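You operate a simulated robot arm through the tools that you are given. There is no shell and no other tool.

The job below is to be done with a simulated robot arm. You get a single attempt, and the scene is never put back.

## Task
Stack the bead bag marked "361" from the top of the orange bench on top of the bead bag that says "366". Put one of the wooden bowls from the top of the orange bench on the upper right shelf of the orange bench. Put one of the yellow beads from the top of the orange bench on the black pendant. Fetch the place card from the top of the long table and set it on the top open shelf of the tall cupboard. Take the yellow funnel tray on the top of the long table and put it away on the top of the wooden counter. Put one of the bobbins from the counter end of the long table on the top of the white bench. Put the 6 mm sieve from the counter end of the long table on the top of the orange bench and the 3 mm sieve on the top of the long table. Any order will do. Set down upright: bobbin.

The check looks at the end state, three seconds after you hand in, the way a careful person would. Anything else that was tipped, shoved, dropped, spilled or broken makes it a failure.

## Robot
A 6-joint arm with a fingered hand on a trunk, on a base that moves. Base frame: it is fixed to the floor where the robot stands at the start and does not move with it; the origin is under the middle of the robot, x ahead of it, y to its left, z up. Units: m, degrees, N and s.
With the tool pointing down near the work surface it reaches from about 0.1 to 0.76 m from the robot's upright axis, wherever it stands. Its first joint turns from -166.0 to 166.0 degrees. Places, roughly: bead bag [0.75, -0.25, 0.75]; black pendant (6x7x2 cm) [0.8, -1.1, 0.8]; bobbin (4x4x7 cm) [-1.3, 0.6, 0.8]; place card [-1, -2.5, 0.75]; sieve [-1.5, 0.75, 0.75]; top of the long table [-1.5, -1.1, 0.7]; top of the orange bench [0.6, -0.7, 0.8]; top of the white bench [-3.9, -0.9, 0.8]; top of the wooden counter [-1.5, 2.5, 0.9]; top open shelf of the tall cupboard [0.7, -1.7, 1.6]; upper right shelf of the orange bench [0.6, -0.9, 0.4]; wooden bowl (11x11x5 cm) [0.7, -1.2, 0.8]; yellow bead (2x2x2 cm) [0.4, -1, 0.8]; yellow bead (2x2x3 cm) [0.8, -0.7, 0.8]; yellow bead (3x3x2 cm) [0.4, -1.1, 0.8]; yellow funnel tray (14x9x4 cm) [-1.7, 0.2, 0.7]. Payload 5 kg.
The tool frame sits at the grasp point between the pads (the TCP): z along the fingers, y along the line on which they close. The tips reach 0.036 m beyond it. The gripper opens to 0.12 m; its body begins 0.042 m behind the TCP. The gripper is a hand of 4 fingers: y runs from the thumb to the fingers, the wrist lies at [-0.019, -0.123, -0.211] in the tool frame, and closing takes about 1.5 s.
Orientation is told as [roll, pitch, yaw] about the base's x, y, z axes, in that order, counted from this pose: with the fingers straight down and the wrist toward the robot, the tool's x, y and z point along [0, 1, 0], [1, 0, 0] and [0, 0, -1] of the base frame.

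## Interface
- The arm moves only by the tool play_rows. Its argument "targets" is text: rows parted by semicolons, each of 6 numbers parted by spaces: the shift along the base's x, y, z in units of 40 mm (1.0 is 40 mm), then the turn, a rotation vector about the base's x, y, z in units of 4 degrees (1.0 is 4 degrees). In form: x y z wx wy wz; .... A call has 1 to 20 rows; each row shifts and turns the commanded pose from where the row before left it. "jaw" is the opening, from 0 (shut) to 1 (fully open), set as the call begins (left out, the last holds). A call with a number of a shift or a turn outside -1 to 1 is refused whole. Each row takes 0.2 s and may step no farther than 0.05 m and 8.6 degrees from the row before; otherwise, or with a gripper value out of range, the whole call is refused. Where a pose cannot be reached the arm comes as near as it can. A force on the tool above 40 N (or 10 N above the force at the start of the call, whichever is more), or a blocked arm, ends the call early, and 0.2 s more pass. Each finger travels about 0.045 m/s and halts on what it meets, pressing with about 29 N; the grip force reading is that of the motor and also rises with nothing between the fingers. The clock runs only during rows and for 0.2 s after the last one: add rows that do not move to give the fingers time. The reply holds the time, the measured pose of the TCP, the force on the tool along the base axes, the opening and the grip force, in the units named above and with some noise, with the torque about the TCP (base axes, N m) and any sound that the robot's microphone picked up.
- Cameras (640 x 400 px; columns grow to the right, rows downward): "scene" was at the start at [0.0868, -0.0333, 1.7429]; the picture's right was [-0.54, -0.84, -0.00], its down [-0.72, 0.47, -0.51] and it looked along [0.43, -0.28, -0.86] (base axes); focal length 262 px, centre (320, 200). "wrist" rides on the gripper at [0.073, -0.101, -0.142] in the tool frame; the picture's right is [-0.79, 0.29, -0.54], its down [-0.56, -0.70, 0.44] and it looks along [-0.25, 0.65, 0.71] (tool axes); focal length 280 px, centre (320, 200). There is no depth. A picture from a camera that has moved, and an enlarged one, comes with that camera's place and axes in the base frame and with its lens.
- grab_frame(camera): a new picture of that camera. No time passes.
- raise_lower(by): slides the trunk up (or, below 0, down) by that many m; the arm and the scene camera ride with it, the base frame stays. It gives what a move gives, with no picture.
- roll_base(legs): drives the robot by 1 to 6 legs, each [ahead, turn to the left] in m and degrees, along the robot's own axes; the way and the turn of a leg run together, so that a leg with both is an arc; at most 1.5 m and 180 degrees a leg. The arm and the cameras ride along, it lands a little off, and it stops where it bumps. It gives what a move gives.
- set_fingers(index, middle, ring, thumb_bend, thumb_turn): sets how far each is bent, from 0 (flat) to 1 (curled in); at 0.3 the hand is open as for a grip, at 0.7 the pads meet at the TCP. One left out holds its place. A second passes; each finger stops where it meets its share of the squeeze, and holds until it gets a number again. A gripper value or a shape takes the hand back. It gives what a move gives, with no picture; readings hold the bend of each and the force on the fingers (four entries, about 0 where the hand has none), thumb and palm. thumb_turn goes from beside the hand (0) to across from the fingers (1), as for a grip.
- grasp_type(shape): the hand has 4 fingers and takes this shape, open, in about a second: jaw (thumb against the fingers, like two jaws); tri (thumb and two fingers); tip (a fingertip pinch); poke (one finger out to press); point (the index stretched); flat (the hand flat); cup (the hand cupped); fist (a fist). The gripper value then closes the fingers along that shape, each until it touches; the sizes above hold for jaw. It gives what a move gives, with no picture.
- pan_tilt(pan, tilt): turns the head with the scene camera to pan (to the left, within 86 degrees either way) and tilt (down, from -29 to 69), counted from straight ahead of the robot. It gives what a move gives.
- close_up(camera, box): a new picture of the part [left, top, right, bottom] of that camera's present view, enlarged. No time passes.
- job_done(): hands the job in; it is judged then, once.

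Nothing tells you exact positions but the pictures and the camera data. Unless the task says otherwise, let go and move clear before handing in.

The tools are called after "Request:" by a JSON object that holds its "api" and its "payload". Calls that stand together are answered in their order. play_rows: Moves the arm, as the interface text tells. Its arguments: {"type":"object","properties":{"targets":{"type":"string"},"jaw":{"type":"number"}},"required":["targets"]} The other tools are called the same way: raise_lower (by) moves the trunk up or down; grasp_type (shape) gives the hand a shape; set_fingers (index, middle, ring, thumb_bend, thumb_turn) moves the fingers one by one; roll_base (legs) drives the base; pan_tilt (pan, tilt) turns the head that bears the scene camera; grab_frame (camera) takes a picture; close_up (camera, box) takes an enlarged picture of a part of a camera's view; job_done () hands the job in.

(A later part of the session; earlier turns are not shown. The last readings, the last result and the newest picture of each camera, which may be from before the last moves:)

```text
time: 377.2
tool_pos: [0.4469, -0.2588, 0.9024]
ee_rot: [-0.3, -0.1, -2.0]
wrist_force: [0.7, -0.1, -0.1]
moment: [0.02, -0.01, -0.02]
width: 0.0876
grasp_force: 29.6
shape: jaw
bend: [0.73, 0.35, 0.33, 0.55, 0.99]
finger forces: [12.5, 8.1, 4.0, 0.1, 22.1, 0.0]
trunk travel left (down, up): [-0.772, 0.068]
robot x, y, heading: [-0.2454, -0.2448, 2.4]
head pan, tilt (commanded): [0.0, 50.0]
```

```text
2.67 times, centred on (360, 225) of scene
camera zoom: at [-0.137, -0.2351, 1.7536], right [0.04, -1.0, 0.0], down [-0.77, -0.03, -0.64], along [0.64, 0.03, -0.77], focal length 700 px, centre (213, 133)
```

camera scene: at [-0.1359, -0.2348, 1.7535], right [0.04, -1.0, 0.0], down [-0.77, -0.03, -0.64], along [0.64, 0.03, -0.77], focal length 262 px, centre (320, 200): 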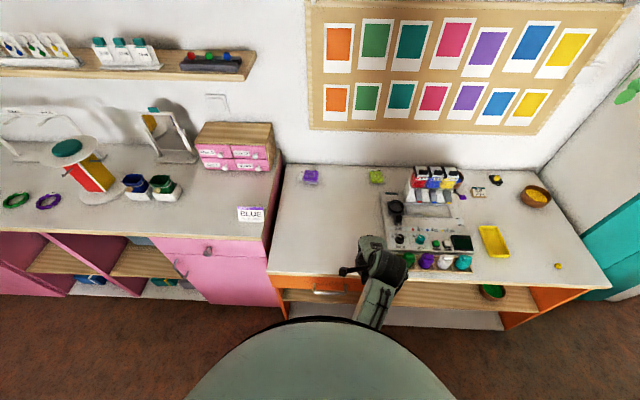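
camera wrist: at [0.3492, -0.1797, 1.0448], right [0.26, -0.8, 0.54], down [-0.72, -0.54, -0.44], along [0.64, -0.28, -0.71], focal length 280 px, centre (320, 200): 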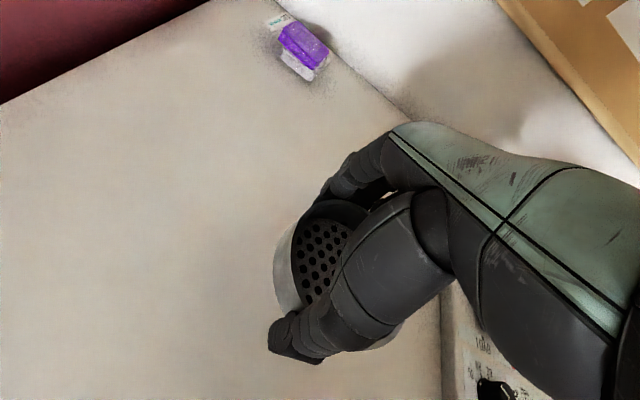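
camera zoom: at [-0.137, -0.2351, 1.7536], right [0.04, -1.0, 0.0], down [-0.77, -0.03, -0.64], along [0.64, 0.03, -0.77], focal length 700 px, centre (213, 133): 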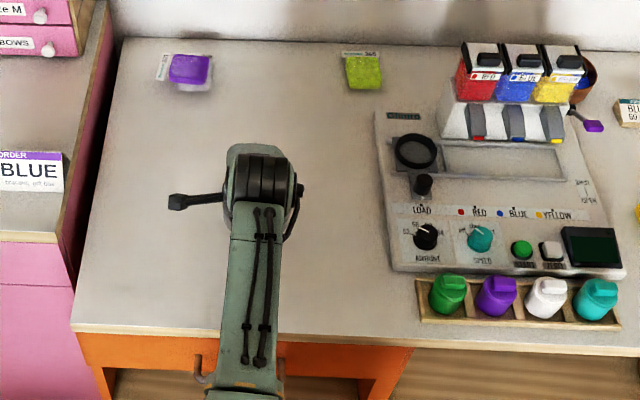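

Request:
{"api": "play_rows", "payload": {"targets": "0 0 -0.4 0 0 0;0 0 -0.4 0 0 0;0 0 -0.15 0 0 0;0 0 0 0 0 0"}}

Request:
{"api": "play_rows", "payload": {"targets": "0 0 -0.1 0 0 0;0 0 0 0 0 0"}}

Request:
{"api": "play_rows", "payload": {"targets": "0 0 -0.1 0 0 0;0 0 0 0 0 0"}}

Request:
{"api": "play_rows", "payload": {"targets": "0 0 -0.1 0 0 0;0 0 0 0 0 0"}}

```text
time: 378.2
tool_pos: [0.4483, -0.2599, 0.8645]
ee_rot: [-0.2, -0.1, -2.0]
wrist_force: [1.2, 0.1, -0.3]
moment: [0.01, -0.03, 0.01]
width: 0.0875
grasp_force: 28.8
shape: jaw
bend: [0.73, 0.35, 0.33, 0.55, 0.99]
finger forces: [12.5, 8.1, 4.0, 0.0, 22.1, 0.0]
trunk travel left (down, up): [-0.772, 0.068]
robot x, y, heading: [-0.2443, -0.2422, 2.3]
head pan, tilt (commanded): [0.0, 50.0]
```

```text
time: 378.8
tool_pos: [0.4479, -0.2596, 0.8595]
ee_rot: [-0.2, 0.0, -2.0]
wrist_force: [0.2, 0.4, -0.6]
moment: [0.0, 0.0, 0.02]
width: 0.0874
grasp_force: 29.0
shape: jaw
bend: [0.73, 0.35, 0.33, 0.55, 0.99]
finger forces: [12.5, 8.1, 3.9, 0.0, 22.0, 0.0]
trunk travel left (down, up): [-0.772, 0.068]
robot x, y, heading: [-0.245, -0.2386, 2.3]
head pan, tilt (commanded): [0.0, 50.0]
```

```text
time: 379.4
tool_pos: [0.4481, -0.2585, 0.8553]
ee_rot: [-0.3, -0.1, -2.1]
wrist_force: [-0.1, -0.4, -0.2]
moment: [0.03, 0.02, 0.02]
width: 0.0874
grasp_force: 28.7
shape: jaw
bend: [0.73, 0.35, 0.33, 0.55, 0.99]
finger forces: [12.5, 8.1, 3.9, 0.1, 22.0, 0.0]
trunk travel left (down, up): [-0.772, 0.068]
robot x, y, heading: [-0.2397, -0.2469, 2.6]
head pan, tilt (commanded): [0.0, 50.0]
```

```text
time: 380.0
tool_pos: [0.4487, -0.2594, 0.851]
ee_rot: [-0.2, 0.0, -2.0]
wrist_force: [0.3, 0.3, -1.2]
moment: [0.03, 0.02, 0.06]
width: 0.0877
grasp_force: 29.0
shape: jaw
bend: [0.73, 0.35, 0.33, 0.55, 0.99]
finger forces: [12.4, 8.1, 4.0, 0.0, 22.1, 0.0]
trunk travel left (down, up): [-0.772, 0.068]
robot x, y, heading: [-0.2406, -0.2441, 2.3]
head pan, tilt (commanded): [0.0, 50.0]
```

Request:
{"api": "play_rows", "payload": {"targets": "0 0 -0.1 0 0 0;0 0 0 0 0 0"}}

Request:
{"api": "play_rows", "payload": {"targets": "0 0 -0.1 0 0 0;0 0 0 0 0 0"}}

Request:
{"api": "play_rows", "payload": {"targets": "0 0 -0.1 0 0 0;0 0 0 0 0 0"}}

Request:
{"api": "close_up", "payload": {"camera": "wrist", "box": [230, 170, 430, 400]}}

```text
time: 380.6
tool_pos: [0.4489, -0.2584, 0.8462]
ee_rot: [-0.1, -0.1, -2.1]
wrist_force: [-0.2, 0.0, -1.1]
moment: [0.05, 0.01, -0.01]
width: 0.0875
grasp_force: 28.9
shape: jaw
bend: [0.73, 0.35, 0.33, 0.55, 0.99]
finger forces: [12.4, 8.1, 3.9, 0.0, 22.2, 0.0]
trunk travel left (down, up): [-0.772, 0.068]
robot x, y, heading: [-0.2419, -0.2438, 2.6]
head pan, tilt (commanded): [0.0, 50.0]
```

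```text
time: 381.2
tool_pos: [0.4492, -0.258, 0.8425]
ee_rot: [-0.3, 0.1, -2.0]
wrist_force: [0.4, 0.1, -1.1]
moment: [-0.01, -0.01, 0.01]
width: 0.0873
grasp_force: 28.9
shape: jaw
bend: [0.73, 0.35, 0.33, 0.55, 0.99]
finger forces: [12.4, 8.1, 4.0, 0.0, 22.1, 0.1]
trunk travel left (down, up): [-0.772, 0.068]
robot x, y, heading: [-0.2427, -0.2456, 2.4]
head pan, tilt (commanded): [0.0, 50.0]
```

```text
time: 381.8
tool_pos: [0.4485, -0.2582, 0.838]
ee_rot: [-0.2, 0.0, -2.0]
wrist_force: [0.0, -0.1, -0.2]
moment: [0.01, 0.0, 0.03]
width: 0.0874
grasp_force: 29.3
shape: jaw
bend: [0.73, 0.35, 0.33, 0.55, 0.99]
finger forces: [12.4, 8.1, 4.1, 0.1, 22.1, 0.0]
trunk travel left (down, up): [-0.772, 0.068]
robot x, y, heading: [-0.2419, -0.2463, 2.5]
head pan, tilt (commanded): [0.0, 50.0]
```

```text
1.74 times, centred on (330, 285) of wrist
camera zoom: at [0.3511, -0.181, 0.9803], right [0.26, -0.8, 0.55], down [-0.72, -0.54, -0.44], along [0.64, -0.28, -0.71], focal length 488 px, centre (303, 52)
```

zoom: 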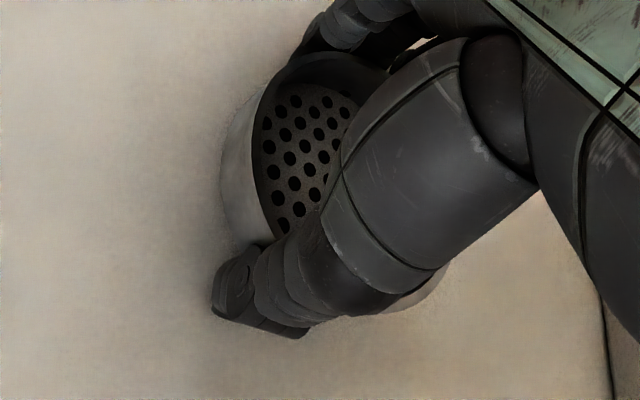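

Request:
{"api": "play_rows", "payload": {"targets": "0 0 -0.08 0 0 0;0 0 0 0 0 0"}}

Request:
{"api": "play_rows", "payload": {"targets": "0 0 -0.08 0 0 0;0 0 0 0 0 0"}}

Request:
{"api": "play_rows", "payload": {"targets": "0 0 -0.08 0 0 0;0 0 0 0 0 0"}}

```text
time: 382.4
tool_pos: [0.4492, -0.2583, 0.8361]
ee_rot: [-0.3, -0.4, -2.0]
wrist_force: [1.5, -0.8, 9.2]
moment: [-0.03, -0.13, -0.01]
width: 0.0869
grasp_force: 28.6
shape: jaw
bend: [0.73, 0.35, 0.33, 0.55, 0.99]
finger forces: [12.8, 11.3, 4.3, 0.0, 22.9, 0.1]
trunk travel left (down, up): [-0.772, 0.068]
robot x, y, heading: [-0.2461, -0.2458, 2.4]
head pan, tilt (commanded): [0.0, 50.0]
```

```text
time: 383.0
tool_pos: [0.4496, -0.2586, 0.8378]
ee_rot: [-0.2, -0.6, -2.0]
wrist_force: [4.8, 2.5, 26.9]
moment: [0.12, 0.95, 0.04]
width: 0.0867
grasp_force: 29.5
shape: jaw
bend: [0.73, 0.35, 0.33, 0.55, 0.99]
finger forces: [13.3, 10.6, 4.5, 0.0, 38.4, 0.0]
trunk travel left (down, up): [-0.772, 0.068]
robot x, y, heading: [-0.2415, -0.2446, 2.3]
head pan, tilt (commanded): [0.0, 50.0]
```

```text
time: 383.4
tool_pos: [0.4531, -0.2584, 0.8361]
ee_rot: [-0.1, -0.8, -2.0]
wrist_force: [-6.7, 0.7, 19.7]
moment: [0.06, 1.21, -0.02]
width: 0.0852
grasp_force: 28.8
shape: jaw
bend: [0.73, 0.36, 0.34, 0.55, 0.99]
finger forces: [11.4, 7.8, 4.0, 0.0, 33.1, 0.0]
trunk travel left (down, up): [-0.772, 0.068]
robot x, y, heading: [-0.2466, -0.2453, 2.5]
head pan, tilt (commanded): [0.0, 50.0]
stopped in row 1: the force on the tool passed its limit at 42 N (the readings are from after the stop); the commanded pose is now the measured one
```

Contact with the bench. Easing up 2 mm and releasing.

Request:
{"api": "play_rows", "payload": {"targets": "0 0 0.04 0 0.15 0;0 0 0 0 0 0;0 0 0 0 0 0;0 0 0 0 0 0;0 0 0 0 0 0;0 0 0 0 0 0", "jaw": 1}}

Request:
{"api": "grab_frame", "payload": {"camera": "wrist"}}

```text
time: 384.8
tool_pos: [0.4507, -0.2594, 0.8357]
ee_rot: [-0.2, -0.1, -2.1]
wrist_force: [-4.5, -0.7, 13.8]
moment: [-0.17, -0.66, -0.06]
width: 0.1165
grasp_force: 0.0
shape: jaw
bend: [0.3, 0.31, 0.3, 0.3, 0.98]
finger forces: [0.1, 13.2, 0.0, 0.1, 0.0, 0.1]
trunk travel left (down, up): [-0.772, 0.068]
robot x, y, heading: [-0.2401, -0.2419, 2.1]
head pan, tilt (commanded): [0.0, 50.0]
```

```text
taken
camera wrist: at [0.3528, -0.181, 0.9789], right [0.26, -0.8, 0.54], down [-0.72, -0.54, -0.44], along [0.64, -0.28, -0.71], focal length 280 px, centre (320, 200)
```

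wrist: 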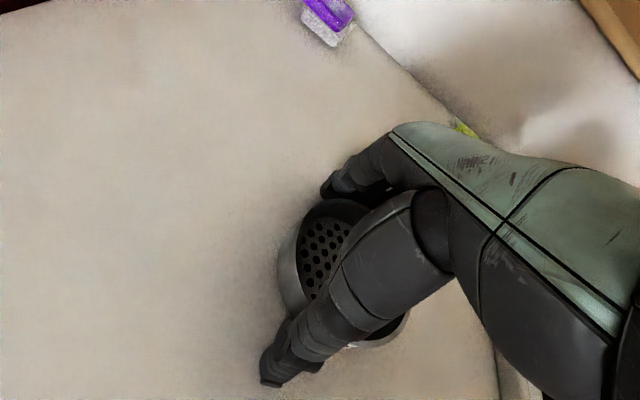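

Released. Rising straight up.

Request:
{"api": "play_rows", "payload": {"targets": "0 0 0.15 0 0 0;0 0 0.3 0 0 0;0 0 0.5 0 0 0;0 0 0.7 0 0 0;-0.4 0 0.8 0 0 0;-0.6 0 0.8 0 0 0;-0.6 0 0.5 0 0 0"}}

Request:
{"api": "grab_frame", "payload": {"camera": "wrist"}}

Request:
{"api": "grab_frame", "payload": {"camera": "scene"}}

```text
time: 386.4
tool_pos: [0.3857, -0.2611, 0.989]
ee_rot: [-0.2, 0.1, -2.1]
wrist_force: [0.3, 0.1, -0.2]
moment: [-0.05, 0.01, 0.01]
width: 0.1198
grasp_force: 0.1
shape: jaw
bend: [0.3, 0.3, 0.3, 0.3, 0.98]
finger forces: [0.0, 0.1, 0.0, 0.0, 0.0, 0.0]
trunk travel left (down, up): [-0.772, 0.068]
robot x, y, heading: [-0.2432, -0.2415, 2.2]
head pan, tilt (commanded): [0.0, 50.0]
```

```text
taken
camera wrist: at [0.2881, -0.1833, 1.1313], right [0.26, -0.8, 0.54], down [-0.72, -0.54, -0.44], along [0.64, -0.28, -0.71], focal length 280 px, centre (320, 200)
```

wrist: 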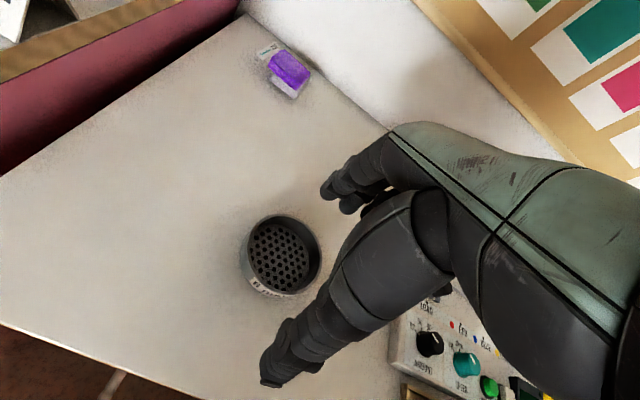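

```text
taken
camera scene: at [-0.1371, -0.2346, 1.7536], right [0.04, -1.0, 0.0], down [-0.76, -0.03, -0.64], along [0.64, 0.03, -0.77], focal length 262 px, centre (320, 200)
```

scene: 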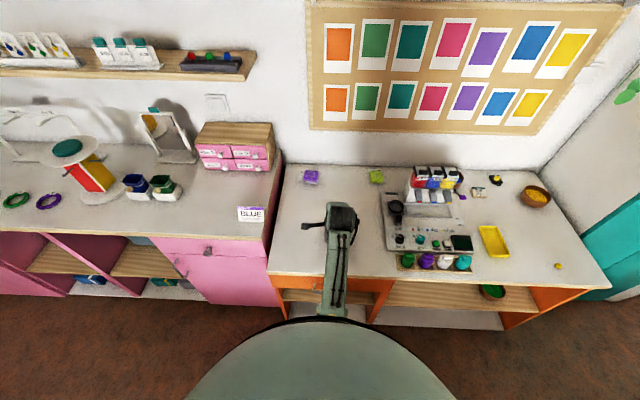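

The 6 mm sieve stands on the orange bench. Next is the 3 mm sieve: I'll drive to the table's corner at the counter end.

Request:
{"api": "roll_base", "payload": {"legs": [[0, 88], [1.45, 0], [0, 90], [0.74, 0], [0, 44]]}}

Request:
{"api": "grab_frame", "payload": {"camera": "scene"}}

Request:
{"api": "grab_frame", "payload": {"camera": "wrist"}}

```text
time: 409.9
tool_pos: [-1.5464, 0.6887, 0.9877]
ee_rot: [-0.1, 0.0, -135.5]
wrist_force: [-0.5, -0.1, -0.1]
moment: [0.0, 0.0, 0.0]
width: 0.1199
grasp_force: 0.1
shape: jaw
bend: [0.3, 0.3, 0.3, 0.3, 0.98]
finger forces: [0.0, 0.0, 0.0, 0.0, 0.0, 0.0]
trunk travel left (down, up): [-0.772, 0.068]
robot x, y, heading: [-1.1044, 1.1321, -131.0]
head pan, tilt (commanded): [0.0, 50.0]
```

```text
taken
camera scene: at [-1.1717, 1.0575, 1.7535], right [-0.75, 0.66, 0.0], down [0.5, 0.58, -0.64], along [-0.42, -0.49, -0.77], focal length 262 px, centre (320, 200)
```

scene: 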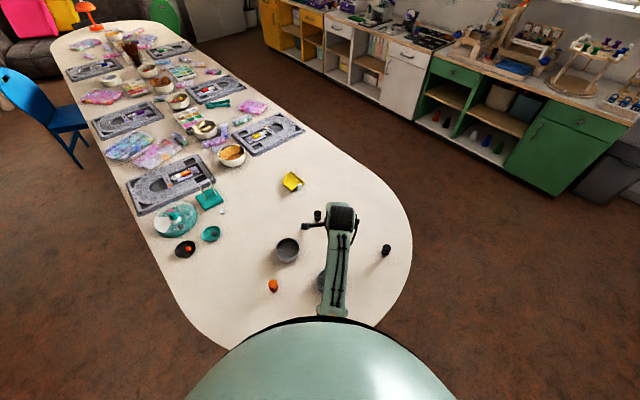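

```text
taken
camera wrist: at [-1.4239, 0.7091, 1.1306], right [-0.76, 0.36, 0.54], down [0.11, 0.89, -0.44], along [-0.64, -0.28, -0.71], focal length 280 px, centre (320, 200)
```

wrist: 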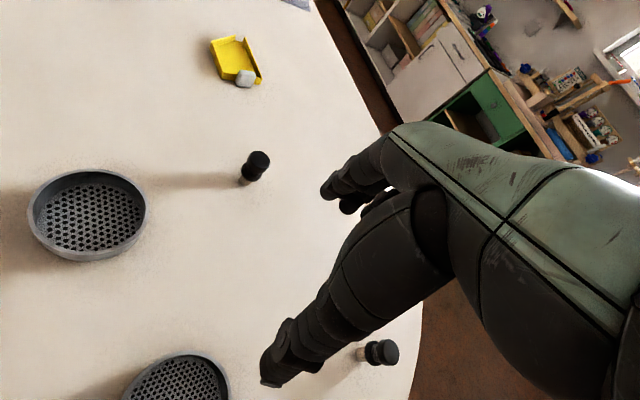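

Request:
{"api": "play_rows", "payload": {"targets": "0.74 0.5 -0.4 0 0 0;0.74 0.5 -0.5 0 0 0;0.74 0.5 -0.5 0 0 0;0 0 0 0 0 0"}}

Request:
{"api": "grab_frame", "payload": {"camera": "wrist"}}

Request:
{"api": "close_up", "payload": {"camera": "wrist", "box": [190, 200, 370, 380]}}

```text
time: 410.9
tool_pos: [-1.4605, 0.7484, 0.9317]
ee_rot: [-0.2, 0.1, -135.5]
wrist_force: [0.4, 0.5, -0.2]
moment: [-0.01, -0.03, -0.01]
width: 0.1199
grasp_force: 0.1
shape: jaw
bend: [0.3, 0.3, 0.3, 0.3, 0.98]
finger forces: [0.0, 0.1, 0.1, 0.0, 0.0, 0.0]
trunk travel left (down, up): [-0.772, 0.068]
robot x, y, heading: [-1.1032, 1.1342, -130.7]
head pan, tilt (commanded): [0.0, 50.0]
```

```text
taken
camera wrist: at [-1.3365, 0.7683, 1.0744], right [-0.76, 0.36, 0.54], down [0.11, 0.89, -0.44], along [-0.64, -0.28, -0.71], focal length 280 px, centre (320, 200)
```

wrist: 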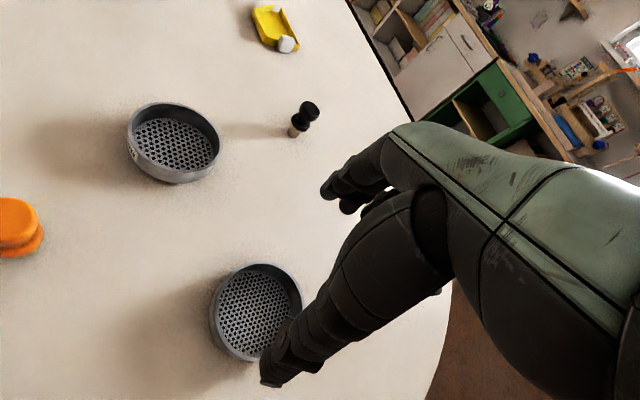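

```text
2.22 times, centred on (280, 290) of wrist
camera zoom: at [-1.3365, 0.7683, 1.0744], right [-0.76, 0.36, 0.54], down [0.11, 0.89, -0.44], along [-0.64, -0.28, -0.71], focal length 623 px, centre (409, 0)
```

zoom: 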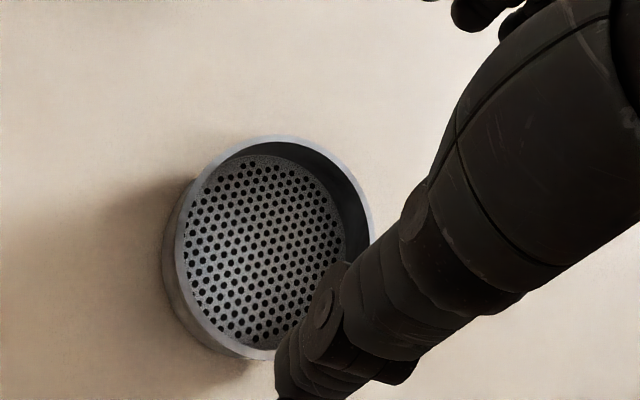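

The 3 mm sieve's centre is (-1.467, 0.771). Small correction, then descending to the same height as before.

Request:
{"api": "play_rows", "payload": {"targets": "0.05 0.34 -0.4 0 0 0;0 0 -0.6 0 0 0;0 0 -0.6 0 0 0;0 0 -0.6 0 0 0;0 0 -0.6 0 0 0;0 0 0 0 0 0"}}

Request:
{"api": "grab_frame", "payload": {"camera": "wrist"}}

```text
time: 412.3
tool_pos: [-1.4572, 0.7623, 0.8211]
ee_rot: [-0.2, -0.1, -135.5]
wrist_force: [-0.4, -0.4, -1.1]
moment: [-0.02, -0.01, 0.02]
width: 0.1198
grasp_force: 0.0
shape: jaw
bend: [0.3, 0.3, 0.3, 0.3, 0.98]
finger forces: [0.0, 0.0, 0.0, 0.0, 0.0, 0.1]
trunk travel left (down, up): [-0.772, 0.068]
robot x, y, heading: [-1.1008, 1.1309, -130.9]
head pan, tilt (commanded): [0.0, 50.0]
```

```text
taken
camera wrist: at [-1.3338, 0.782, 0.9638], right [-0.76, 0.36, 0.54], down [0.11, 0.89, -0.44], along [-0.64, -0.28, -0.71], focal length 280 px, centre (320, 200)
```

wrist: 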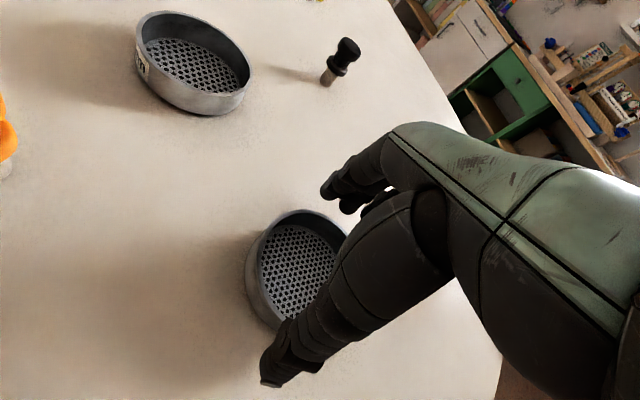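

Request:
{"api": "play_rows", "payload": {"targets": "0 0 -0.35 0 0 0;0 0 -0.35 0 0 0;0 0 -0.2 0 0 0;0 0 0 0 0 0"}}

Request:
{"api": "play_rows", "payload": {"targets": "0 0 -0.15 0 0 0;0 0 0 0 0 0"}}

Request:
{"api": "close_up", "payload": {"camera": "wrist", "box": [230, 170, 430, 400]}}

```text
time: 413.3
tool_pos: [-1.4566, 0.7642, 0.7853]
ee_rot: [-0.2, 0.2, -135.6]
wrist_force: [1.1, 0.0, -0.3]
moment: [0.03, 0.01, 0.02]
width: 0.1197
grasp_force: 0.2
shape: jaw
bend: [0.3, 0.3, 0.3, 0.3, 0.98]
finger forces: [0.2, 0.0, 0.0, 0.0, 0.1, 0.1]
trunk travel left (down, up): [-0.772, 0.068]
robot x, y, heading: [-1.1043, 1.1343, -130.9]
head pan, tilt (commanded): [0.0, 50.0]
```

```text
time: 413.9
tool_pos: [-1.4551, 0.7638, 0.7787]
ee_rot: [-0.2, 0.1, -135.6]
wrist_force: [-0.3, -0.5, 0.1]
moment: [-0.02, 0.0, -0.02]
width: 0.1198
grasp_force: 0.2
shape: jaw
bend: [0.3, 0.3, 0.3, 0.3, 0.98]
finger forces: [0.4, 0.0, 0.0, 0.0, 0.0, 0.0]
trunk travel left (down, up): [-0.772, 0.068]
robot x, y, heading: [-1.1018, 1.1351, -131.0]
head pan, tilt (commanded): [0.0, 50.0]
```

```text
1.74 times, centred on (330, 285) of wrist
camera zoom: at [-1.3319, 0.7828, 0.9214], right [-0.76, 0.36, 0.54], down [0.11, 0.89, -0.44], along [-0.64, -0.28, -0.71], focal length 488 px, centre (303, 52)
```

zoom: 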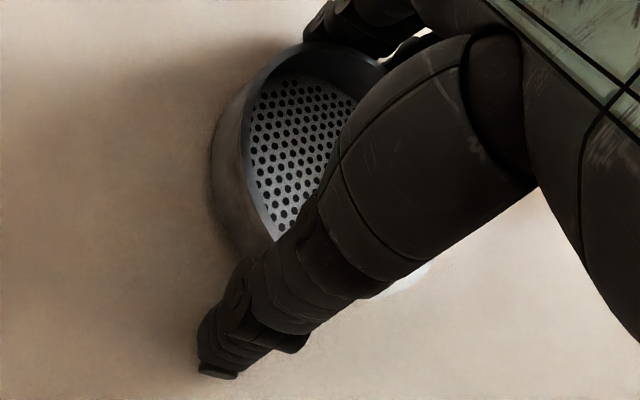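

Request:
{"api": "play_rows", "payload": {"targets": "0.05 0.05 0 0 0 0;0 0 0 0 0 0;0 0 0 0 0 0;0 0 0 0 0 0;0 0 0 0 0 0;0 0 0 0 0 0;0 0 0 0 0 0", "jaw": 0.5}}

Request:
{"api": "play_rows", "payload": {"targets": "0 0 0.08 0 0 0;0 0 0.1 0 0 0;0 0 0.15 0 0 0;0 0 0.2 0 0 0;0 0 0 0 0 0"}}

Request:
{"api": "grab_frame", "payload": {"camera": "wrist"}}

```text
time: 415.5
tool_pos: [-1.4545, 0.7655, 0.7799]
ee_rot: [-0.2, 0.1, -135.4]
wrist_force: [-0.3, 0.8, 0.0]
moment: [-0.03, -0.01, 0.02]
width: 0.0918
grasp_force: 29.5
shape: jaw
bend: [0.27, 0.34, 0.33, 0.55, 0.99]
finger forces: [12.3, 8.2, 3.9, 0.1, 23.7, 0.0]
trunk travel left (down, up): [-0.772, 0.068]
robot x, y, heading: [-1.0985, 1.1395, -130.8]
head pan, tilt (commanded): [0.0, 50.0]
```

```text
time: 416.7
tool_pos: [-1.4561, 0.7638, 0.7994]
ee_rot: [-0.2, 0.2, -135.5]
wrist_force: [0.5, -1.0, -0.4]
moment: [0.03, 0.01, -0.02]
width: 0.0917
grasp_force: 29.3
shape: jaw
bend: [0.27, 0.34, 0.33, 0.55, 0.99]
finger forces: [12.3, 8.3, 4.0, 0.0, 23.5, 0.0]
trunk travel left (down, up): [-0.772, 0.068]
robot x, y, heading: [-1.1011, 1.1339, -131.1]
head pan, tilt (commanded): [0.0, 50.0]
```

```text
taken
camera wrist: at [-1.3318, 0.7843, 0.9422], right [-0.76, 0.36, 0.54], down [0.11, 0.89, -0.44], along [-0.64, -0.28, -0.71], focal length 280 px, centre (320, 200)
```

wrist: 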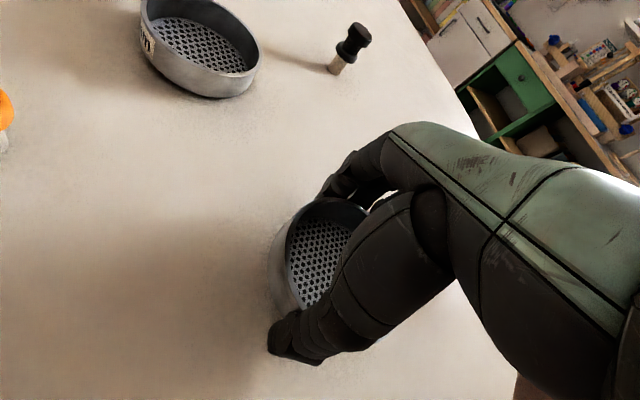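

The 3 mm sieve is held. The card's old spot on the long table is a clear, open place on its top, so I'll set the sieve there. Raising and driving around.

Request:
{"api": "play_rows", "payload": {"targets": "0 0 0.6 0 0 0;0 0 0.8 0 0 0;0 0 0.8 0 0 0;0 0 0.8 0 0 0;0.1 0.1 0.8 0 0 0;0.1 0.1 0.5 0 0 0"}}

Request:
{"api": "roll_base", "payload": {"legs": [[-0.65, 0], [0, 50], [1.43, 0], [1.43, 0]]}}

Request:
{"api": "pan_tilt", "payload": {"pan": 0, "tilt": 35}}

Request:
{"api": "grab_frame", "payload": {"camera": "scene"}}

```text
time: 418.1
tool_pos: [-1.4451, 0.7727, 0.9682]
ee_rot: [-0.2, 0.1, -135.5]
wrist_force: [-0.2, -0.4, -0.7]
moment: [0.0, -0.01, 0.0]
width: 0.0917
grasp_force: 28.9
shape: jaw
bend: [0.27, 0.34, 0.33, 0.55, 0.99]
finger forces: [12.4, 8.2, 4.1, 0.1, 23.4, 0.1]
trunk travel left (down, up): [-0.772, 0.068]
robot x, y, heading: [-1.1052, 1.1344, -131.1]
head pan, tilt (commanded): [0.0, 50.0]
```

```text
time: 439.6
tool_pos: [-0.1065, -1.7056, 0.9674]
ee_rot: [-0.2, 0.0, -83.4]
wrist_force: [0.6, 0.2, -0.2]
moment: [0.0, -0.01, 0.01]
width: 0.0911
grasp_force: 28.8
shape: jaw
bend: [0.27, 0.34, 0.33, 0.55, 0.99]
finger forces: [12.5, 7.9, 4.1, 0.0, 23.1, 0.1]
trunk travel left (down, up): [-0.772, 0.068]
robot x, y, heading: [-0.1823, -1.2117, -79.1]
head pan, tilt (commanded): [0.0, 50.0]
```

```text
time: 440.3
tool_pos: [-0.1078, -1.7052, 0.9683]
ee_rot: [-0.3, 0.1, -83.4]
wrist_force: [-0.1, 0.2, -1.4]
moment: [0.01, 0.02, 0.04]
width: 0.0913
grasp_force: 29.5
shape: jaw
bend: [0.27, 0.34, 0.33, 0.55, 0.99]
finger forces: [12.4, 8.0, 4.1, 0.0, 23.1, 0.0]
trunk travel left (down, up): [-0.772, 0.068]
robot x, y, heading: [-0.1786, -1.2111, -79.0]
head pan, tilt (commanded): [0.0, 35.0]
```

```text
taken
camera scene: at [-0.1581, -1.3238, 1.7752], right [-0.98, -0.19, 0.0], down [-0.11, 0.56, -0.82], along [0.16, -0.8, -0.57], focal length 262 px, centre (320, 200)
```

scene: 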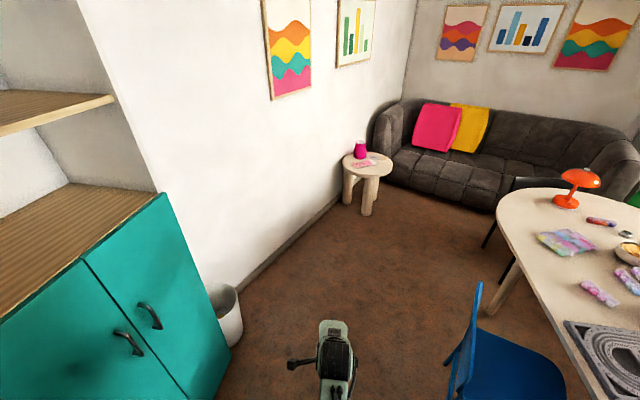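

Passing the chair on its right side, then turning to face the table.

Request:
{"api": "roll_base", "payload": {"legs": [[0, -12], [1.35, 0], [0, -89], [0.27, 0]]}}

Request:
{"api": "grab_frame", "payload": {"camera": "scene"}}

Request:
{"api": "grab_frame", "payload": {"camera": "wrist"}}

```text
time: 454.4
tool_pos: [-0.9577, -2.5358, 0.9675]
ee_rot: [-0.3, 0.0, 179.1]
wrist_force: [-0.7, -0.2, -0.2]
moment: [-0.04, -0.01, 0.0]
width: 0.0912
grasp_force: 28.9
shape: jaw
bend: [0.27, 0.34, 0.33, 0.55, 0.99]
finger forces: [12.5, 8.0, 4.3, 0.0, 23.0, 0.0]
trunk travel left (down, up): [-0.772, 0.068]
robot x, y, heading: [-0.4585, -2.5272, -176.2]
head pan, tilt (commanded): [0.0, 35.0]
```

```text
taken
camera scene: at [-0.5749, -2.531, 1.7753], right [-0.06, 1.0, 0.0], down [0.57, 0.04, -0.82], along [-0.82, -0.05, -0.57], focal length 262 px, centre (320, 200)
```

scene: 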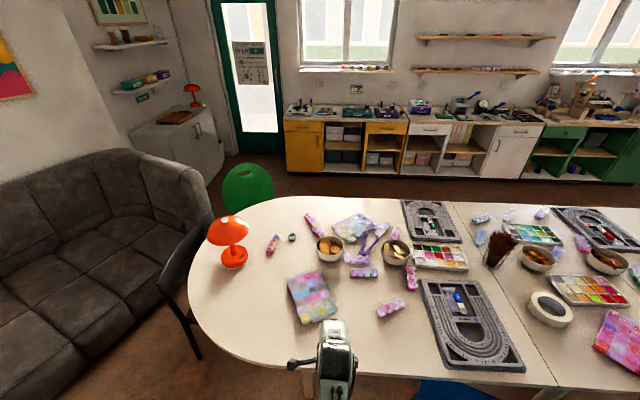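

```text
taken
camera wrist: at [-0.8564, -2.6099, 1.1106], right [-0.28, 0.79, 0.54], down [0.71, 0.55, -0.44], along [-0.65, 0.26, -0.71], focal length 280 px, centre (320, 200)
```

wrist: 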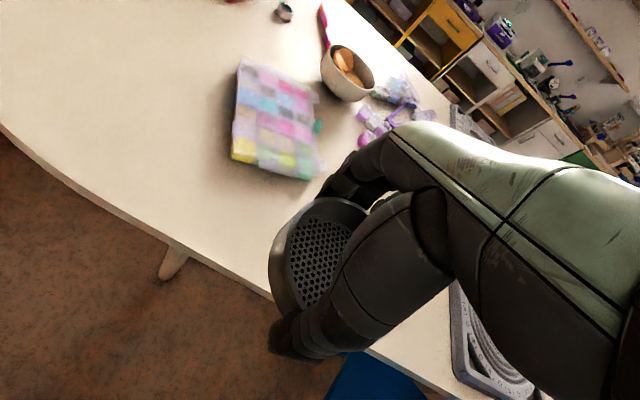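

The card's old spot is clear. Moving the sieve over about (-1.08, -2.47) and lowering.

Request:
{"api": "play_rows", "payload": {"targets": "-0.765 0.335 -0.3 0 0 0;-0.765 0.335 -0.3 0 0 0;-0.765 0.335 -0.5 0 0 0;-0.765 0.335 -0.5 0 0 0;0 0 -0.5 0 0 0;0 0 -0.5 0 0 0;0 0 0 0 0 0"}}

Request:
{"api": "grab_frame", "payload": {"camera": "wrist"}}

Request:
{"api": "close_up", "payload": {"camera": "scene", "box": [240, 240, 440, 380]}}

```text
time: 456.0
tool_pos: [-1.0787, -2.4821, 0.8643]
ee_rot: [-0.2, 0.1, 179.1]
wrist_force: [0.3, -0.8, -0.5]
moment: [-0.02, 0.02, -0.04]
width: 0.0913
grasp_force: 29.1
shape: jaw
bend: [0.27, 0.34, 0.33, 0.55, 0.99]
finger forces: [12.5, 8.0, 4.2, 0.0, 22.9, 0.0]
trunk travel left (down, up): [-0.772, 0.068]
robot x, y, heading: [-0.4531, -2.5287, -176.6]
head pan, tilt (commanded): [0.0, 35.0]
```

```text
taken
camera wrist: at [-0.9779, -2.5555, 1.0071], right [-0.28, 0.79, 0.54], down [0.71, 0.55, -0.44], along [-0.65, 0.26, -0.71], focal length 280 px, centre (320, 200)
```

wrist: 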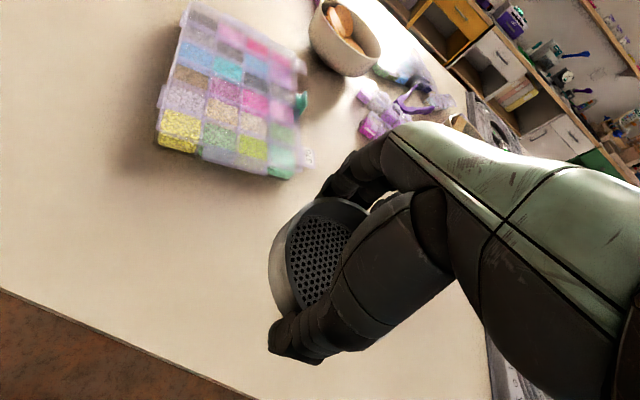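

```text
2.86 times, centred on (340, 310) of scene
camera zoom: at [-0.5758, -2.5308, 1.7752], right [-0.06, 1.0, 0.0], down [0.57, 0.04, -0.82], along [-0.82, -0.05, -0.57], focal length 750 px, centre (263, -114)
```

zoom: 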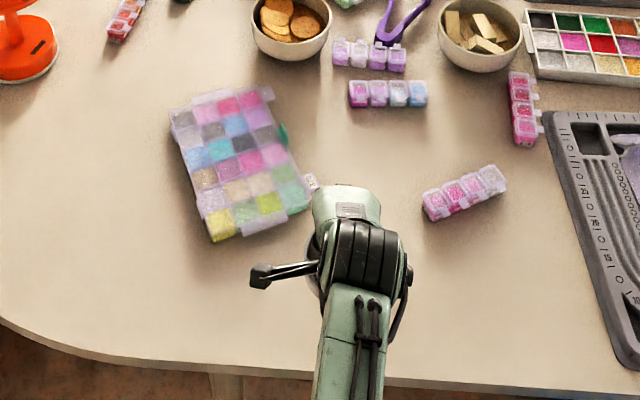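

Request:
{"api": "play_rows", "payload": {"targets": "0 0 -0.5 0 0 0;0 0 -0.5 0 0 0;0 0 -0.5 0 0 0;0 0 -0.3 0 0 0;0 0 0 0 0 0"}}

Request:
{"api": "play_rows", "payload": {"targets": "0 0 -0.1 0 0 0;0 0 0 0 0 0"}}

Request:
{"api": "play_rows", "payload": {"targets": "0 0 -0.08 0 0 0;0 0 0 0 0 0"}}

```text
time: 457.2
tool_pos: [-1.0811, -2.4836, 0.7919]
ee_rot: [-0.2, 0.1, 179.0]
wrist_force: [-0.3, -0.4, -0.8]
moment: [-0.04, 0.0, -0.02]
width: 0.091
grasp_force: 29.2
shape: jaw
bend: [0.27, 0.34, 0.33, 0.55, 0.99]
finger forces: [12.5, 8.0, 4.2, 0.1, 22.9, 0.1]
trunk travel left (down, up): [-0.772, 0.068]
robot x, y, heading: [-0.4558, -2.531, -176.5]
head pan, tilt (commanded): [0.0, 35.0]
```

```text
time: 457.8
tool_pos: [-1.0804, -2.4825, 0.7879]
ee_rot: [-0.2, 0.1, 179.2]
wrist_force: [0.7, -0.2, -0.9]
moment: [0.0, 0.01, 0.0]
width: 0.0911
grasp_force: 29.4
shape: jaw
bend: [0.27, 0.34, 0.33, 0.55, 0.99]
finger forces: [12.5, 8.0, 4.2, 0.1, 22.9, 0.0]
trunk travel left (down, up): [-0.772, 0.068]
robot x, y, heading: [-0.4613, -2.5267, -176.5]
head pan, tilt (commanded): [0.0, 35.0]
```

```text
time: 458.4
tool_pos: [-1.081, -2.4818, 0.7852]
ee_rot: [-0.2, 0.1, 179.1]
wrist_force: [-0.4, 0.5, -0.2]
moment: [-0.02, 0.0, -0.01]
width: 0.0908
grasp_force: 28.8
shape: jaw
bend: [0.27, 0.34, 0.33, 0.55, 0.99]
finger forces: [12.6, 8.0, 4.1, 0.1, 22.8, 0.1]
trunk travel left (down, up): [-0.772, 0.068]
robot x, y, heading: [-0.4589, -2.5279, -176.1]
head pan, tilt (commanded): [0.0, 35.0]
```

Request:
{"api": "play_rows", "payload": {"targets": "0 0 -0.1 0 0 0;0 0 0 0 0 0"}}

Request:
{"api": "play_rows", "payload": {"targets": "0 0 -0.08 0 0 0;0 0 0 0 0 0"}}

Request:
{"api": "play_rows", "payload": {"targets": "0 0 -0.06 0 0 0;0 0 0 0 0 0"}}

```text
time: 459.0
tool_pos: [-1.079, -2.4819, 0.7807]
ee_rot: [-0.3, 0.1, 179.0]
wrist_force: [0.2, 0.1, -0.4]
moment: [0.0, -0.03, 0.0]
width: 0.0911
grasp_force: 29.9
shape: jaw
bend: [0.27, 0.34, 0.33, 0.55, 0.99]
finger forces: [12.5, 8.0, 4.2, 0.1, 23.0, 0.0]
trunk travel left (down, up): [-0.772, 0.068]
robot x, y, heading: [-0.4591, -2.5268, -176.2]
head pan, tilt (commanded): [0.0, 35.0]
```

```text
time: 459.6
tool_pos: [-1.0795, -2.4813, 0.7782]
ee_rot: [-0.2, 0.0, 179.1]
wrist_force: [0.7, 1.2, 4.7]
moment: [-0.01, 0.0, 0.01]
width: 0.0908
grasp_force: 28.2
shape: jaw
bend: [0.27, 0.34, 0.33, 0.55, 0.99]
finger forces: [12.4, 8.0, 4.4, 0.0, 23.2, 0.0]
trunk travel left (down, up): [-0.772, 0.068]
robot x, y, heading: [-0.4574, -2.5256, -176.6]
head pan, tilt (commanded): [0.0, 35.0]
```

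```text
time: 460.2
tool_pos: [-1.0793, -2.4831, 0.7785]
ee_rot: [-0.3, -0.1, 179.1]
wrist_force: [2.1, -2.1, 19.7]
moment: [0.0, -0.24, 0.03]
width: 0.0903
grasp_force: 29.1
shape: jaw
bend: [0.27, 0.34, 0.33, 0.55, 0.99]
finger forces: [13.0, 8.4, 4.7, 0.0, 25.8, 0.0]
trunk travel left (down, up): [-0.772, 0.068]
robot x, y, heading: [-0.4588, -2.528, -176.3]
head pan, tilt (commanded): [0.0, 35.0]
```

Touchdown. Relaxing and releasing.

Request:
{"api": "play_rows", "payload": {"targets": "0 0 0.05 0 0 0;0 0 0 0 0 0;0 0 0 0 0 0;0 0 0 0 0 0;0 0 0 0 0 0", "jaw": 1}}

Request:
{"api": "play_rows", "payload": {"targets": "0 0 0.15 0 0 0;0 0 0.3 0 0 0;0 0 0.5 0 0 0;0 0 0.7 0 0 0;0.3 0 0.8 0 0 0;0.5 0 0.8 0 0 0;0.5 0 0.8 0 0 0"}}

Request:
{"api": "grab_frame", "payload": {"camera": "wrist"}}

```text
time: 461.4
tool_pos: [-1.0775, -2.4813, 0.7773]
ee_rot: [-0.2, 0.1, 179.2]
wrist_force: [1.1, -0.3, 3.9]
moment: [0.02, 0.22, -0.02]
width: 0.119
grasp_force: 0.2
shape: jaw
bend: [0.3, 0.3, 0.3, 0.3, 0.98]
finger forces: [0.1, 4.1, 0.0, 0.0, 0.0, 0.0]
trunk travel left (down, up): [-0.772, 0.068]
robot x, y, heading: [-0.4563, -2.5243, -176.3]
head pan, tilt (commanded): [0.0, 35.0]
```

```text
time: 463.0
tool_pos: [-1.0296, -2.482, 0.9422]
ee_rot: [-0.3, 0.0, 179.1]
wrist_force: [0.5, -0.1, 0.6]
moment: [-0.01, -0.02, -0.02]
width: 0.1197
grasp_force: 0.0
shape: jaw
bend: [0.3, 0.3, 0.3, 0.3, 0.98]
finger forces: [0.1, 0.0, 0.1, 0.1, 0.0, 0.0]
trunk travel left (down, up): [-0.772, 0.068]
robot x, y, heading: [-0.455, -2.5271, -176.2]
head pan, tilt (commanded): [0.0, 35.0]
```

```text
taken
camera wrist: at [-0.9286, -2.5564, 1.0841], right [-0.28, 0.79, 0.54], down [0.71, 0.55, -0.44], along [-0.65, 0.26, -0.71], focal length 280 px, centre (320, 200)
```

wrist: 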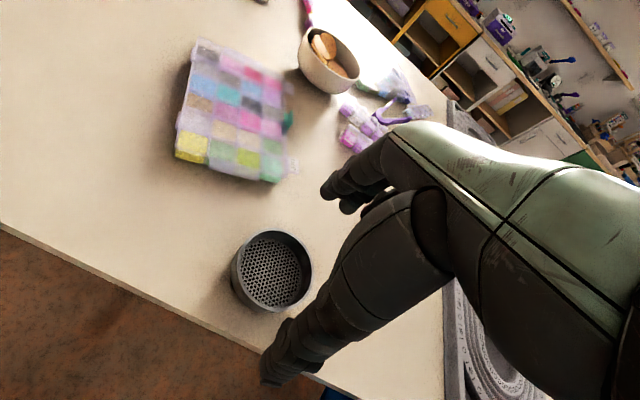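

The 3 mm sieve stands on the long table. Next, the bobbin and the funnel tray, which are best reached from the table's far (−x) side. Raising the hand and driving around the counter end.

Request:
{"api": "play_rows", "payload": {"targets": "0.6 0 0.8 0 0 0;0.6 0 0.8 0 0 0;0.5 0 0.5 0 0 0"}}

Request:
{"api": "roll_base", "payload": {"legs": [[-0.27, 0], [0, -94], [1.33, 0], [1.33, 0], [1.3, 0]]}}

Request:
{"api": "roll_base", "payload": {"legs": [[0, 90], [1.2, 0], [1.2, 0]]}}

Request:
{"api": "grab_frame", "payload": {"camera": "scene"}}

```text
time: 463.8
tool_pos: [-0.9583, -2.4807, 1.0227]
ee_rot: [-0.2, 0.0, 179.1]
wrist_force: [-0.5, -0.5, 0.0]
moment: [-0.04, 0.02, 0.02]
width: 0.1197
grasp_force: 0.1
shape: jaw
bend: [0.3, 0.3, 0.3, 0.3, 0.98]
finger forces: [0.0, 0.0, 0.1, 0.1, 0.1, 0.0]
trunk travel left (down, up): [-0.772, 0.068]
robot x, y, heading: [-0.4565, -2.5274, -176.6]
head pan, tilt (commanded): [0.0, 35.0]
```

```text
time: 491.1
tool_pos: [0.0614, 1.9169, 1.0237]
ee_rot: [-0.3, 0.1, 81.9]
wrist_force: [0.1, -0.2, -0.1]
moment: [0.01, -0.02, -0.02]
width: 0.1197
grasp_force: 0.2
shape: jaw
bend: [0.3, 0.3, 0.3, 0.3, 0.98]
finger forces: [0.0, 0.1, 0.1, 0.1, 0.0, 0.1]
trunk travel left (down, up): [-0.772, 0.068]
robot x, y, heading: [-0.0487, 1.4247, 86.5]
head pan, tilt (commanded): [0.0, 35.0]
```

```text
time: 508.7
tool_pos: [-2.9696, 1.6475, 1.0225]
ee_rot: [-0.2, 0.2, 172.9]
wrist_force: [-0.1, 0.1, 0.6]
moment: [0.0, 0.0, 0.02]
width: 0.1196
grasp_force: 0.0
shape: jaw
bend: [0.3, 0.3, 0.3, 0.3, 0.98]
finger forces: [0.1, 0.1, 0.0, 0.1, 0.1, 0.1]
trunk travel left (down, up): [-0.772, 0.068]
robot x, y, heading: [-2.4749, 1.5483, 177.6]
head pan, tilt (commanded): [0.0, 35.0]
```

```text
taken
camera scene: at [-2.593, 1.5569, 1.7753], right [0.04, 1.0, 0.0], down [0.57, -0.03, -0.82], along [-0.82, 0.04, -0.57], focal length 262 px, centre (320, 200)
```

scene: 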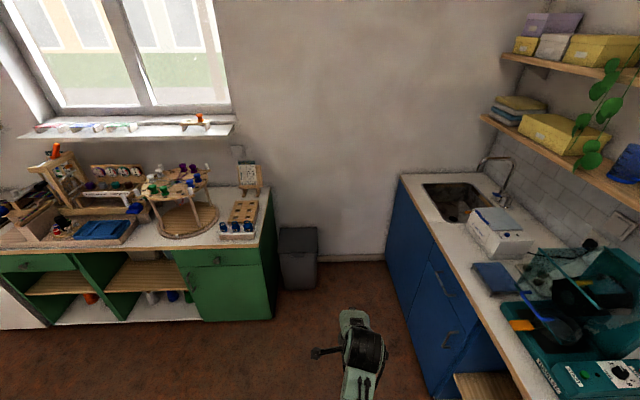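

I'm on the far side. Turning to head along the aisle; I'll look at the white bench and the table from here.

Request:
{"api": "roll_base", "payload": {"legs": [[0, 91], [1.05, 0]]}}

Request:
{"api": "pan_tilt", "payload": {"pan": -45, "tilt": 30}}

Request:
{"api": "grab_frame", "payload": {"camera": "scene"}}

Request:
{"api": "pan_tilt", "payload": {"pan": 60, "tilt": 45}}

Request:
{"api": "grab_frame", "payload": {"camera": "scene"}}

```text
time: 519.3
tool_pos: [-2.5885, -0.0106, 1.0232]
ee_rot: [-0.2, 0.1, -95.7]
wrist_force: [0.3, -0.4, -0.3]
moment: [0.0, 0.0, -0.02]
width: 0.1198
grasp_force: 0.0
shape: jaw
bend: [0.3, 0.3, 0.3, 0.3, 0.98]
finger forces: [0.0, 0.1, 0.0, 0.1, 0.0, 0.1]
trunk travel left (down, up): [-0.772, 0.068]
robot x, y, heading: [-2.4995, 0.4842, -91.4]
head pan, tilt (commanded): [0.0, 35.0]
```

```text
time: 520.4
tool_pos: [-2.5876, -0.0121, 1.0222]
ee_rot: [-0.2, 0.0, -95.9]
wrist_force: [0.4, -0.9, 0.2]
moment: [0.02, 0.0, 0.01]
width: 0.1195
grasp_force: 0.0
shape: jaw
bend: [0.3, 0.3, 0.3, 0.3, 0.98]
finger forces: [0.0, 0.0, 0.0, 0.0, 0.0, 0.0]
trunk travel left (down, up): [-0.772, 0.068]
robot x, y, heading: [-2.4996, 0.4847, -91.0]
head pan, tilt (commanded): [-45.0, 30.0]
```

```text
taken
camera scene: at [-2.5646, 0.3959, 1.783], right [-0.69, 0.72, 0.0], down [0.36, 0.35, -0.87], along [-0.63, -0.6, -0.5], focal length 262 px, centre (320, 200)
```

scene: 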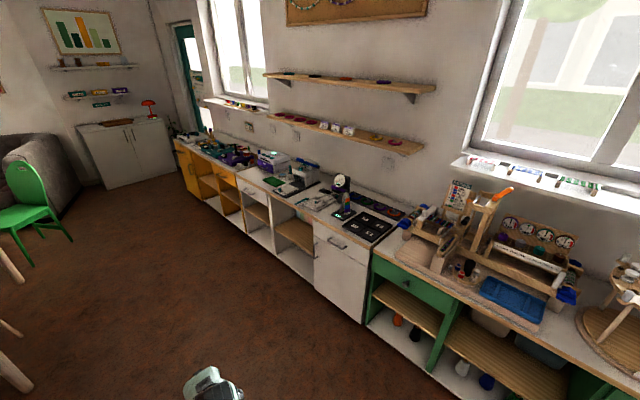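

```text
time: 522.3
tool_pos: [-2.5867, -0.0103, 1.0233]
ee_rot: [-0.2, 0.0, -95.7]
wrist_force: [-0.5, -0.2, 0.0]
moment: [0.0, -0.02, 0.01]
width: 0.1196
grasp_force: 0.1
shape: jaw
bend: [0.3, 0.3, 0.3, 0.3, 0.98]
finger forces: [0.1, 0.1, 0.0, 0.0, 0.0, 0.0]
trunk travel left (down, up): [-0.772, 0.068]
robot x, y, heading: [-2.5003, 0.4828, -91.3]
head pan, tilt (commanded): [60.0, 45.0]
```

```text
taken
camera scene: at [-2.4299, 0.4163, 1.7605], right [-0.52, -0.85, 0.0], down [-0.6, 0.37, -0.71], along [0.6, -0.37, -0.71], focal length 262 px, centre (320, 200)
```

scene: 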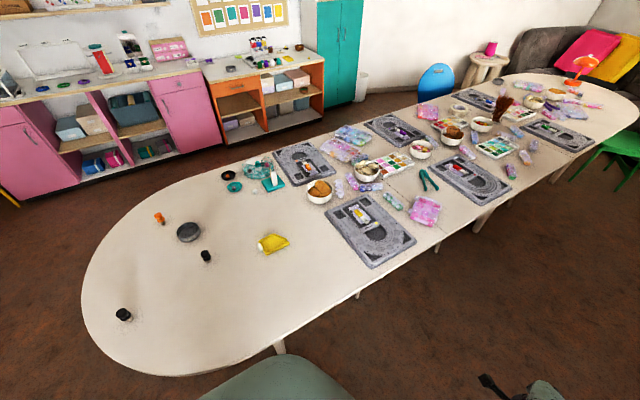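

Request:
{"api": "close_up", "payload": {"camera": "scene", "box": [90, 200, 230, 340]}}

Request:
{"api": "pan_tilt", "payload": {"pan": -50, "tilt": 30}}

Request:
{"api": "close_up", "payload": {"camera": "scene", "box": [160, 130, 360, 260]}}

Request:
{"api": "grab_frame", "payload": {"camera": "scene"}}

```text
2.86 times, centred on (160, 270) of scene
camera zoom: at [-2.4299, 0.4163, 1.7605], right [-0.52, -0.85, 0.0], down [-0.6, 0.37, -0.71], along [0.6, -0.37, -0.71], focal length 750 px, centre (777, 0)
```

zoom: 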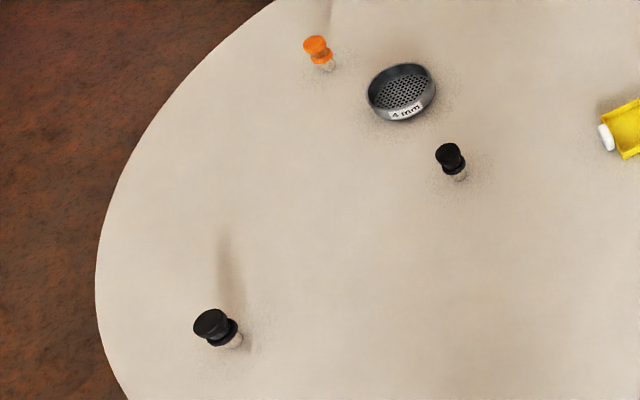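

```text
time: 524.1
tool_pos: [-2.5873, -0.0118, 1.0231]
ee_rot: [-0.2, 0.1, -95.8]
wrist_force: [-0.5, -0.8, 0.4]
moment: [0.0, -0.02, 0.0]
width: 0.1198
grasp_force: 0.0
shape: jaw
bend: [0.3, 0.3, 0.3, 0.3, 0.98]
finger forces: [0.1, 0.0, 0.1, 0.0, 0.1, 0.0]
trunk travel left (down, up): [-0.772, 0.068]
robot x, y, heading: [-2.4975, 0.4861, -91.5]
head pan, tilt (commanded): [-50.0, 30.0]
```

```text
3.08 times, centred on (260, 195) of scene
camera zoom: at [-2.5698, 0.4019, 1.783], right [-0.63, 0.78, 0.0], down [0.39, 0.31, -0.87], along [-0.68, -0.54, -0.5], focal length 807 px, centre (505, 215)
```

zoom: 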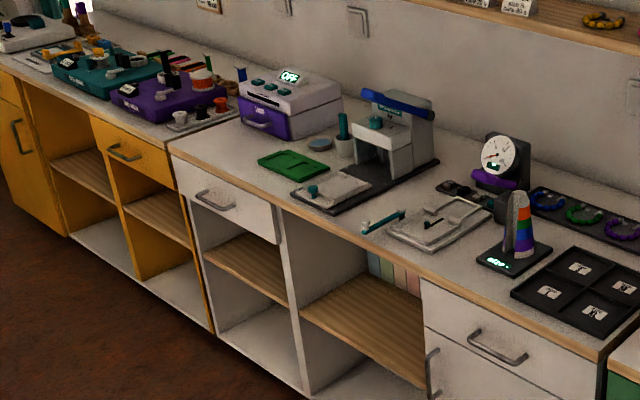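

```text
taken
camera scene: at [-2.5698, 0.4019, 1.783], right [-0.63, 0.78, 0.0], down [0.39, 0.31, -0.87], along [-0.68, -0.54, -0.5], focal length 262 px, centre (320, 200)
```

scene: 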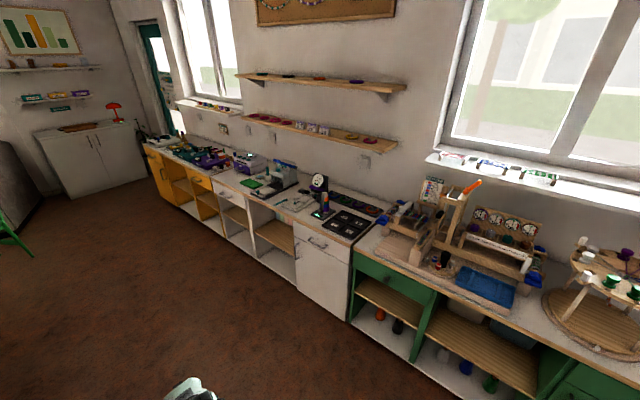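

The white bench spans y -1.67 to -0.18 with a free patch near (-3.70, -1.42). For the bobbin I'll take the black one at (-1.715, 0.84), reached from here. Backing up and turning to face the table end.

Request:
{"api": "roll_base", "payload": {"legs": [[-0.36, 0], [0, 91], [0.17, 0]]}}

Request:
{"api": "grasp_type", "payload": {"shape": "tri"}}

Request:
{"api": "pan_tilt", "payload": {"pan": 0, "tilt": 55}}

Request:
{"api": "grab_frame", "payload": {"camera": "scene"}}

Request:
{"api": "grab_frame", "payload": {"camera": "wrist"}}

```text
time: 532.4
tool_pos: [-1.8231, 0.7748, 1.0243]
ee_rot: [-0.2, 0.1, -3.8]
wrist_force: [-0.7, 0.9, 0.4]
moment: [0.0, -0.03, -0.02]
width: 0.1197
grasp_force: 0.2
shape: jaw
bend: [0.3, 0.3, 0.3, 0.3, 0.98]
finger forces: [0.1, 0.0, 0.1, 0.0, 0.0, 0.0]
trunk travel left (down, up): [-0.772, 0.068]
robot x, y, heading: [-2.3197, 0.8481, 0.7]
head pan, tilt (commanded): [-50.0, 30.0]
```

```text
time: 533.3
tool_pos: [-1.8239, 0.7745, 1.0223]
ee_rot: [-0.1, 0.0, -4.0]
wrist_force: [-0.9, 0.3, -0.4]
moment: [0.0, 0.02, -0.04]
width: 0.1196
grasp_force: 0.0
shape: tri
bend: [0.3, 0.3, 0.99, 0.3, 0.98]
finger forces: [0.0, 0.0, 0.0, 0.0, 0.0, 0.0]
trunk travel left (down, up): [-0.772, 0.068]
robot x, y, heading: [-2.3226, 0.8468, 0.7]
head pan, tilt (commanded): [-50.0, 30.0]
```

```text
time: 534.5
tool_pos: [-1.8231, 0.7759, 1.0232]
ee_rot: [-0.3, 0.1, -3.9]
wrist_force: [-0.5, 0.1, -0.4]
moment: [0.01, -0.03, -0.01]
width: 0.1196
grasp_force: 0.1
shape: tri
bend: [0.3, 0.3, 0.99, 0.3, 0.98]
finger forces: [0.0, 0.0, 0.1, 0.1, 0.1, 0.0]
trunk travel left (down, up): [-0.772, 0.068]
robot x, y, heading: [-2.3189, 0.8476, 0.6]
head pan, tilt (commanded): [0.0, 55.0]
```

```text
taken
camera scene: at [-2.2189, 0.8517, 1.7471], right [0.01, -1.0, 0.0], down [-0.82, -0.01, -0.57], along [0.57, 0.01, -0.82], focal length 262 px, centre (320, 200)
```

scene: 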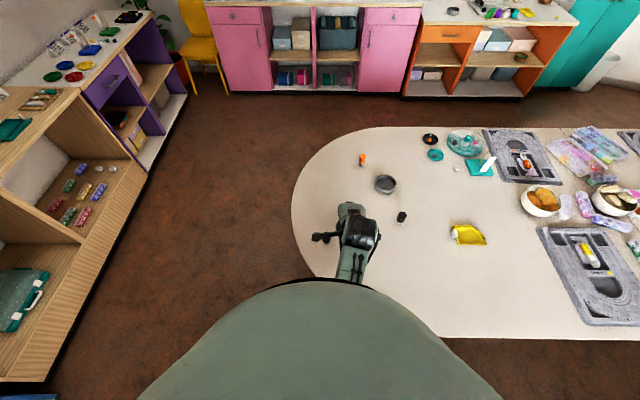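

```text
taken
camera wrist: at [-1.918, 0.8558, 1.1656], right [0.24, -0.81, 0.54], down [-0.74, -0.51, -0.44], along [0.63, -0.3, -0.71], focal length 280 px, centre (320, 200)
```

wrist: 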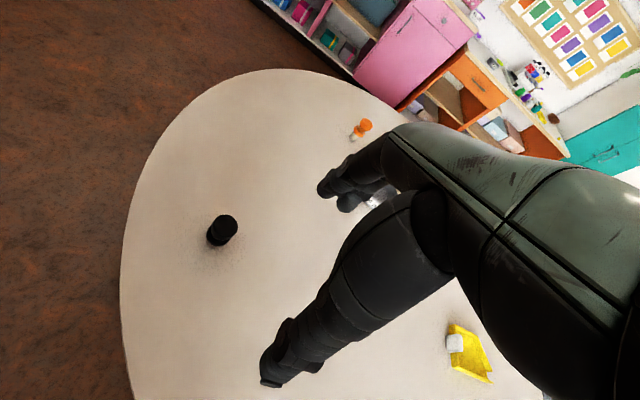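

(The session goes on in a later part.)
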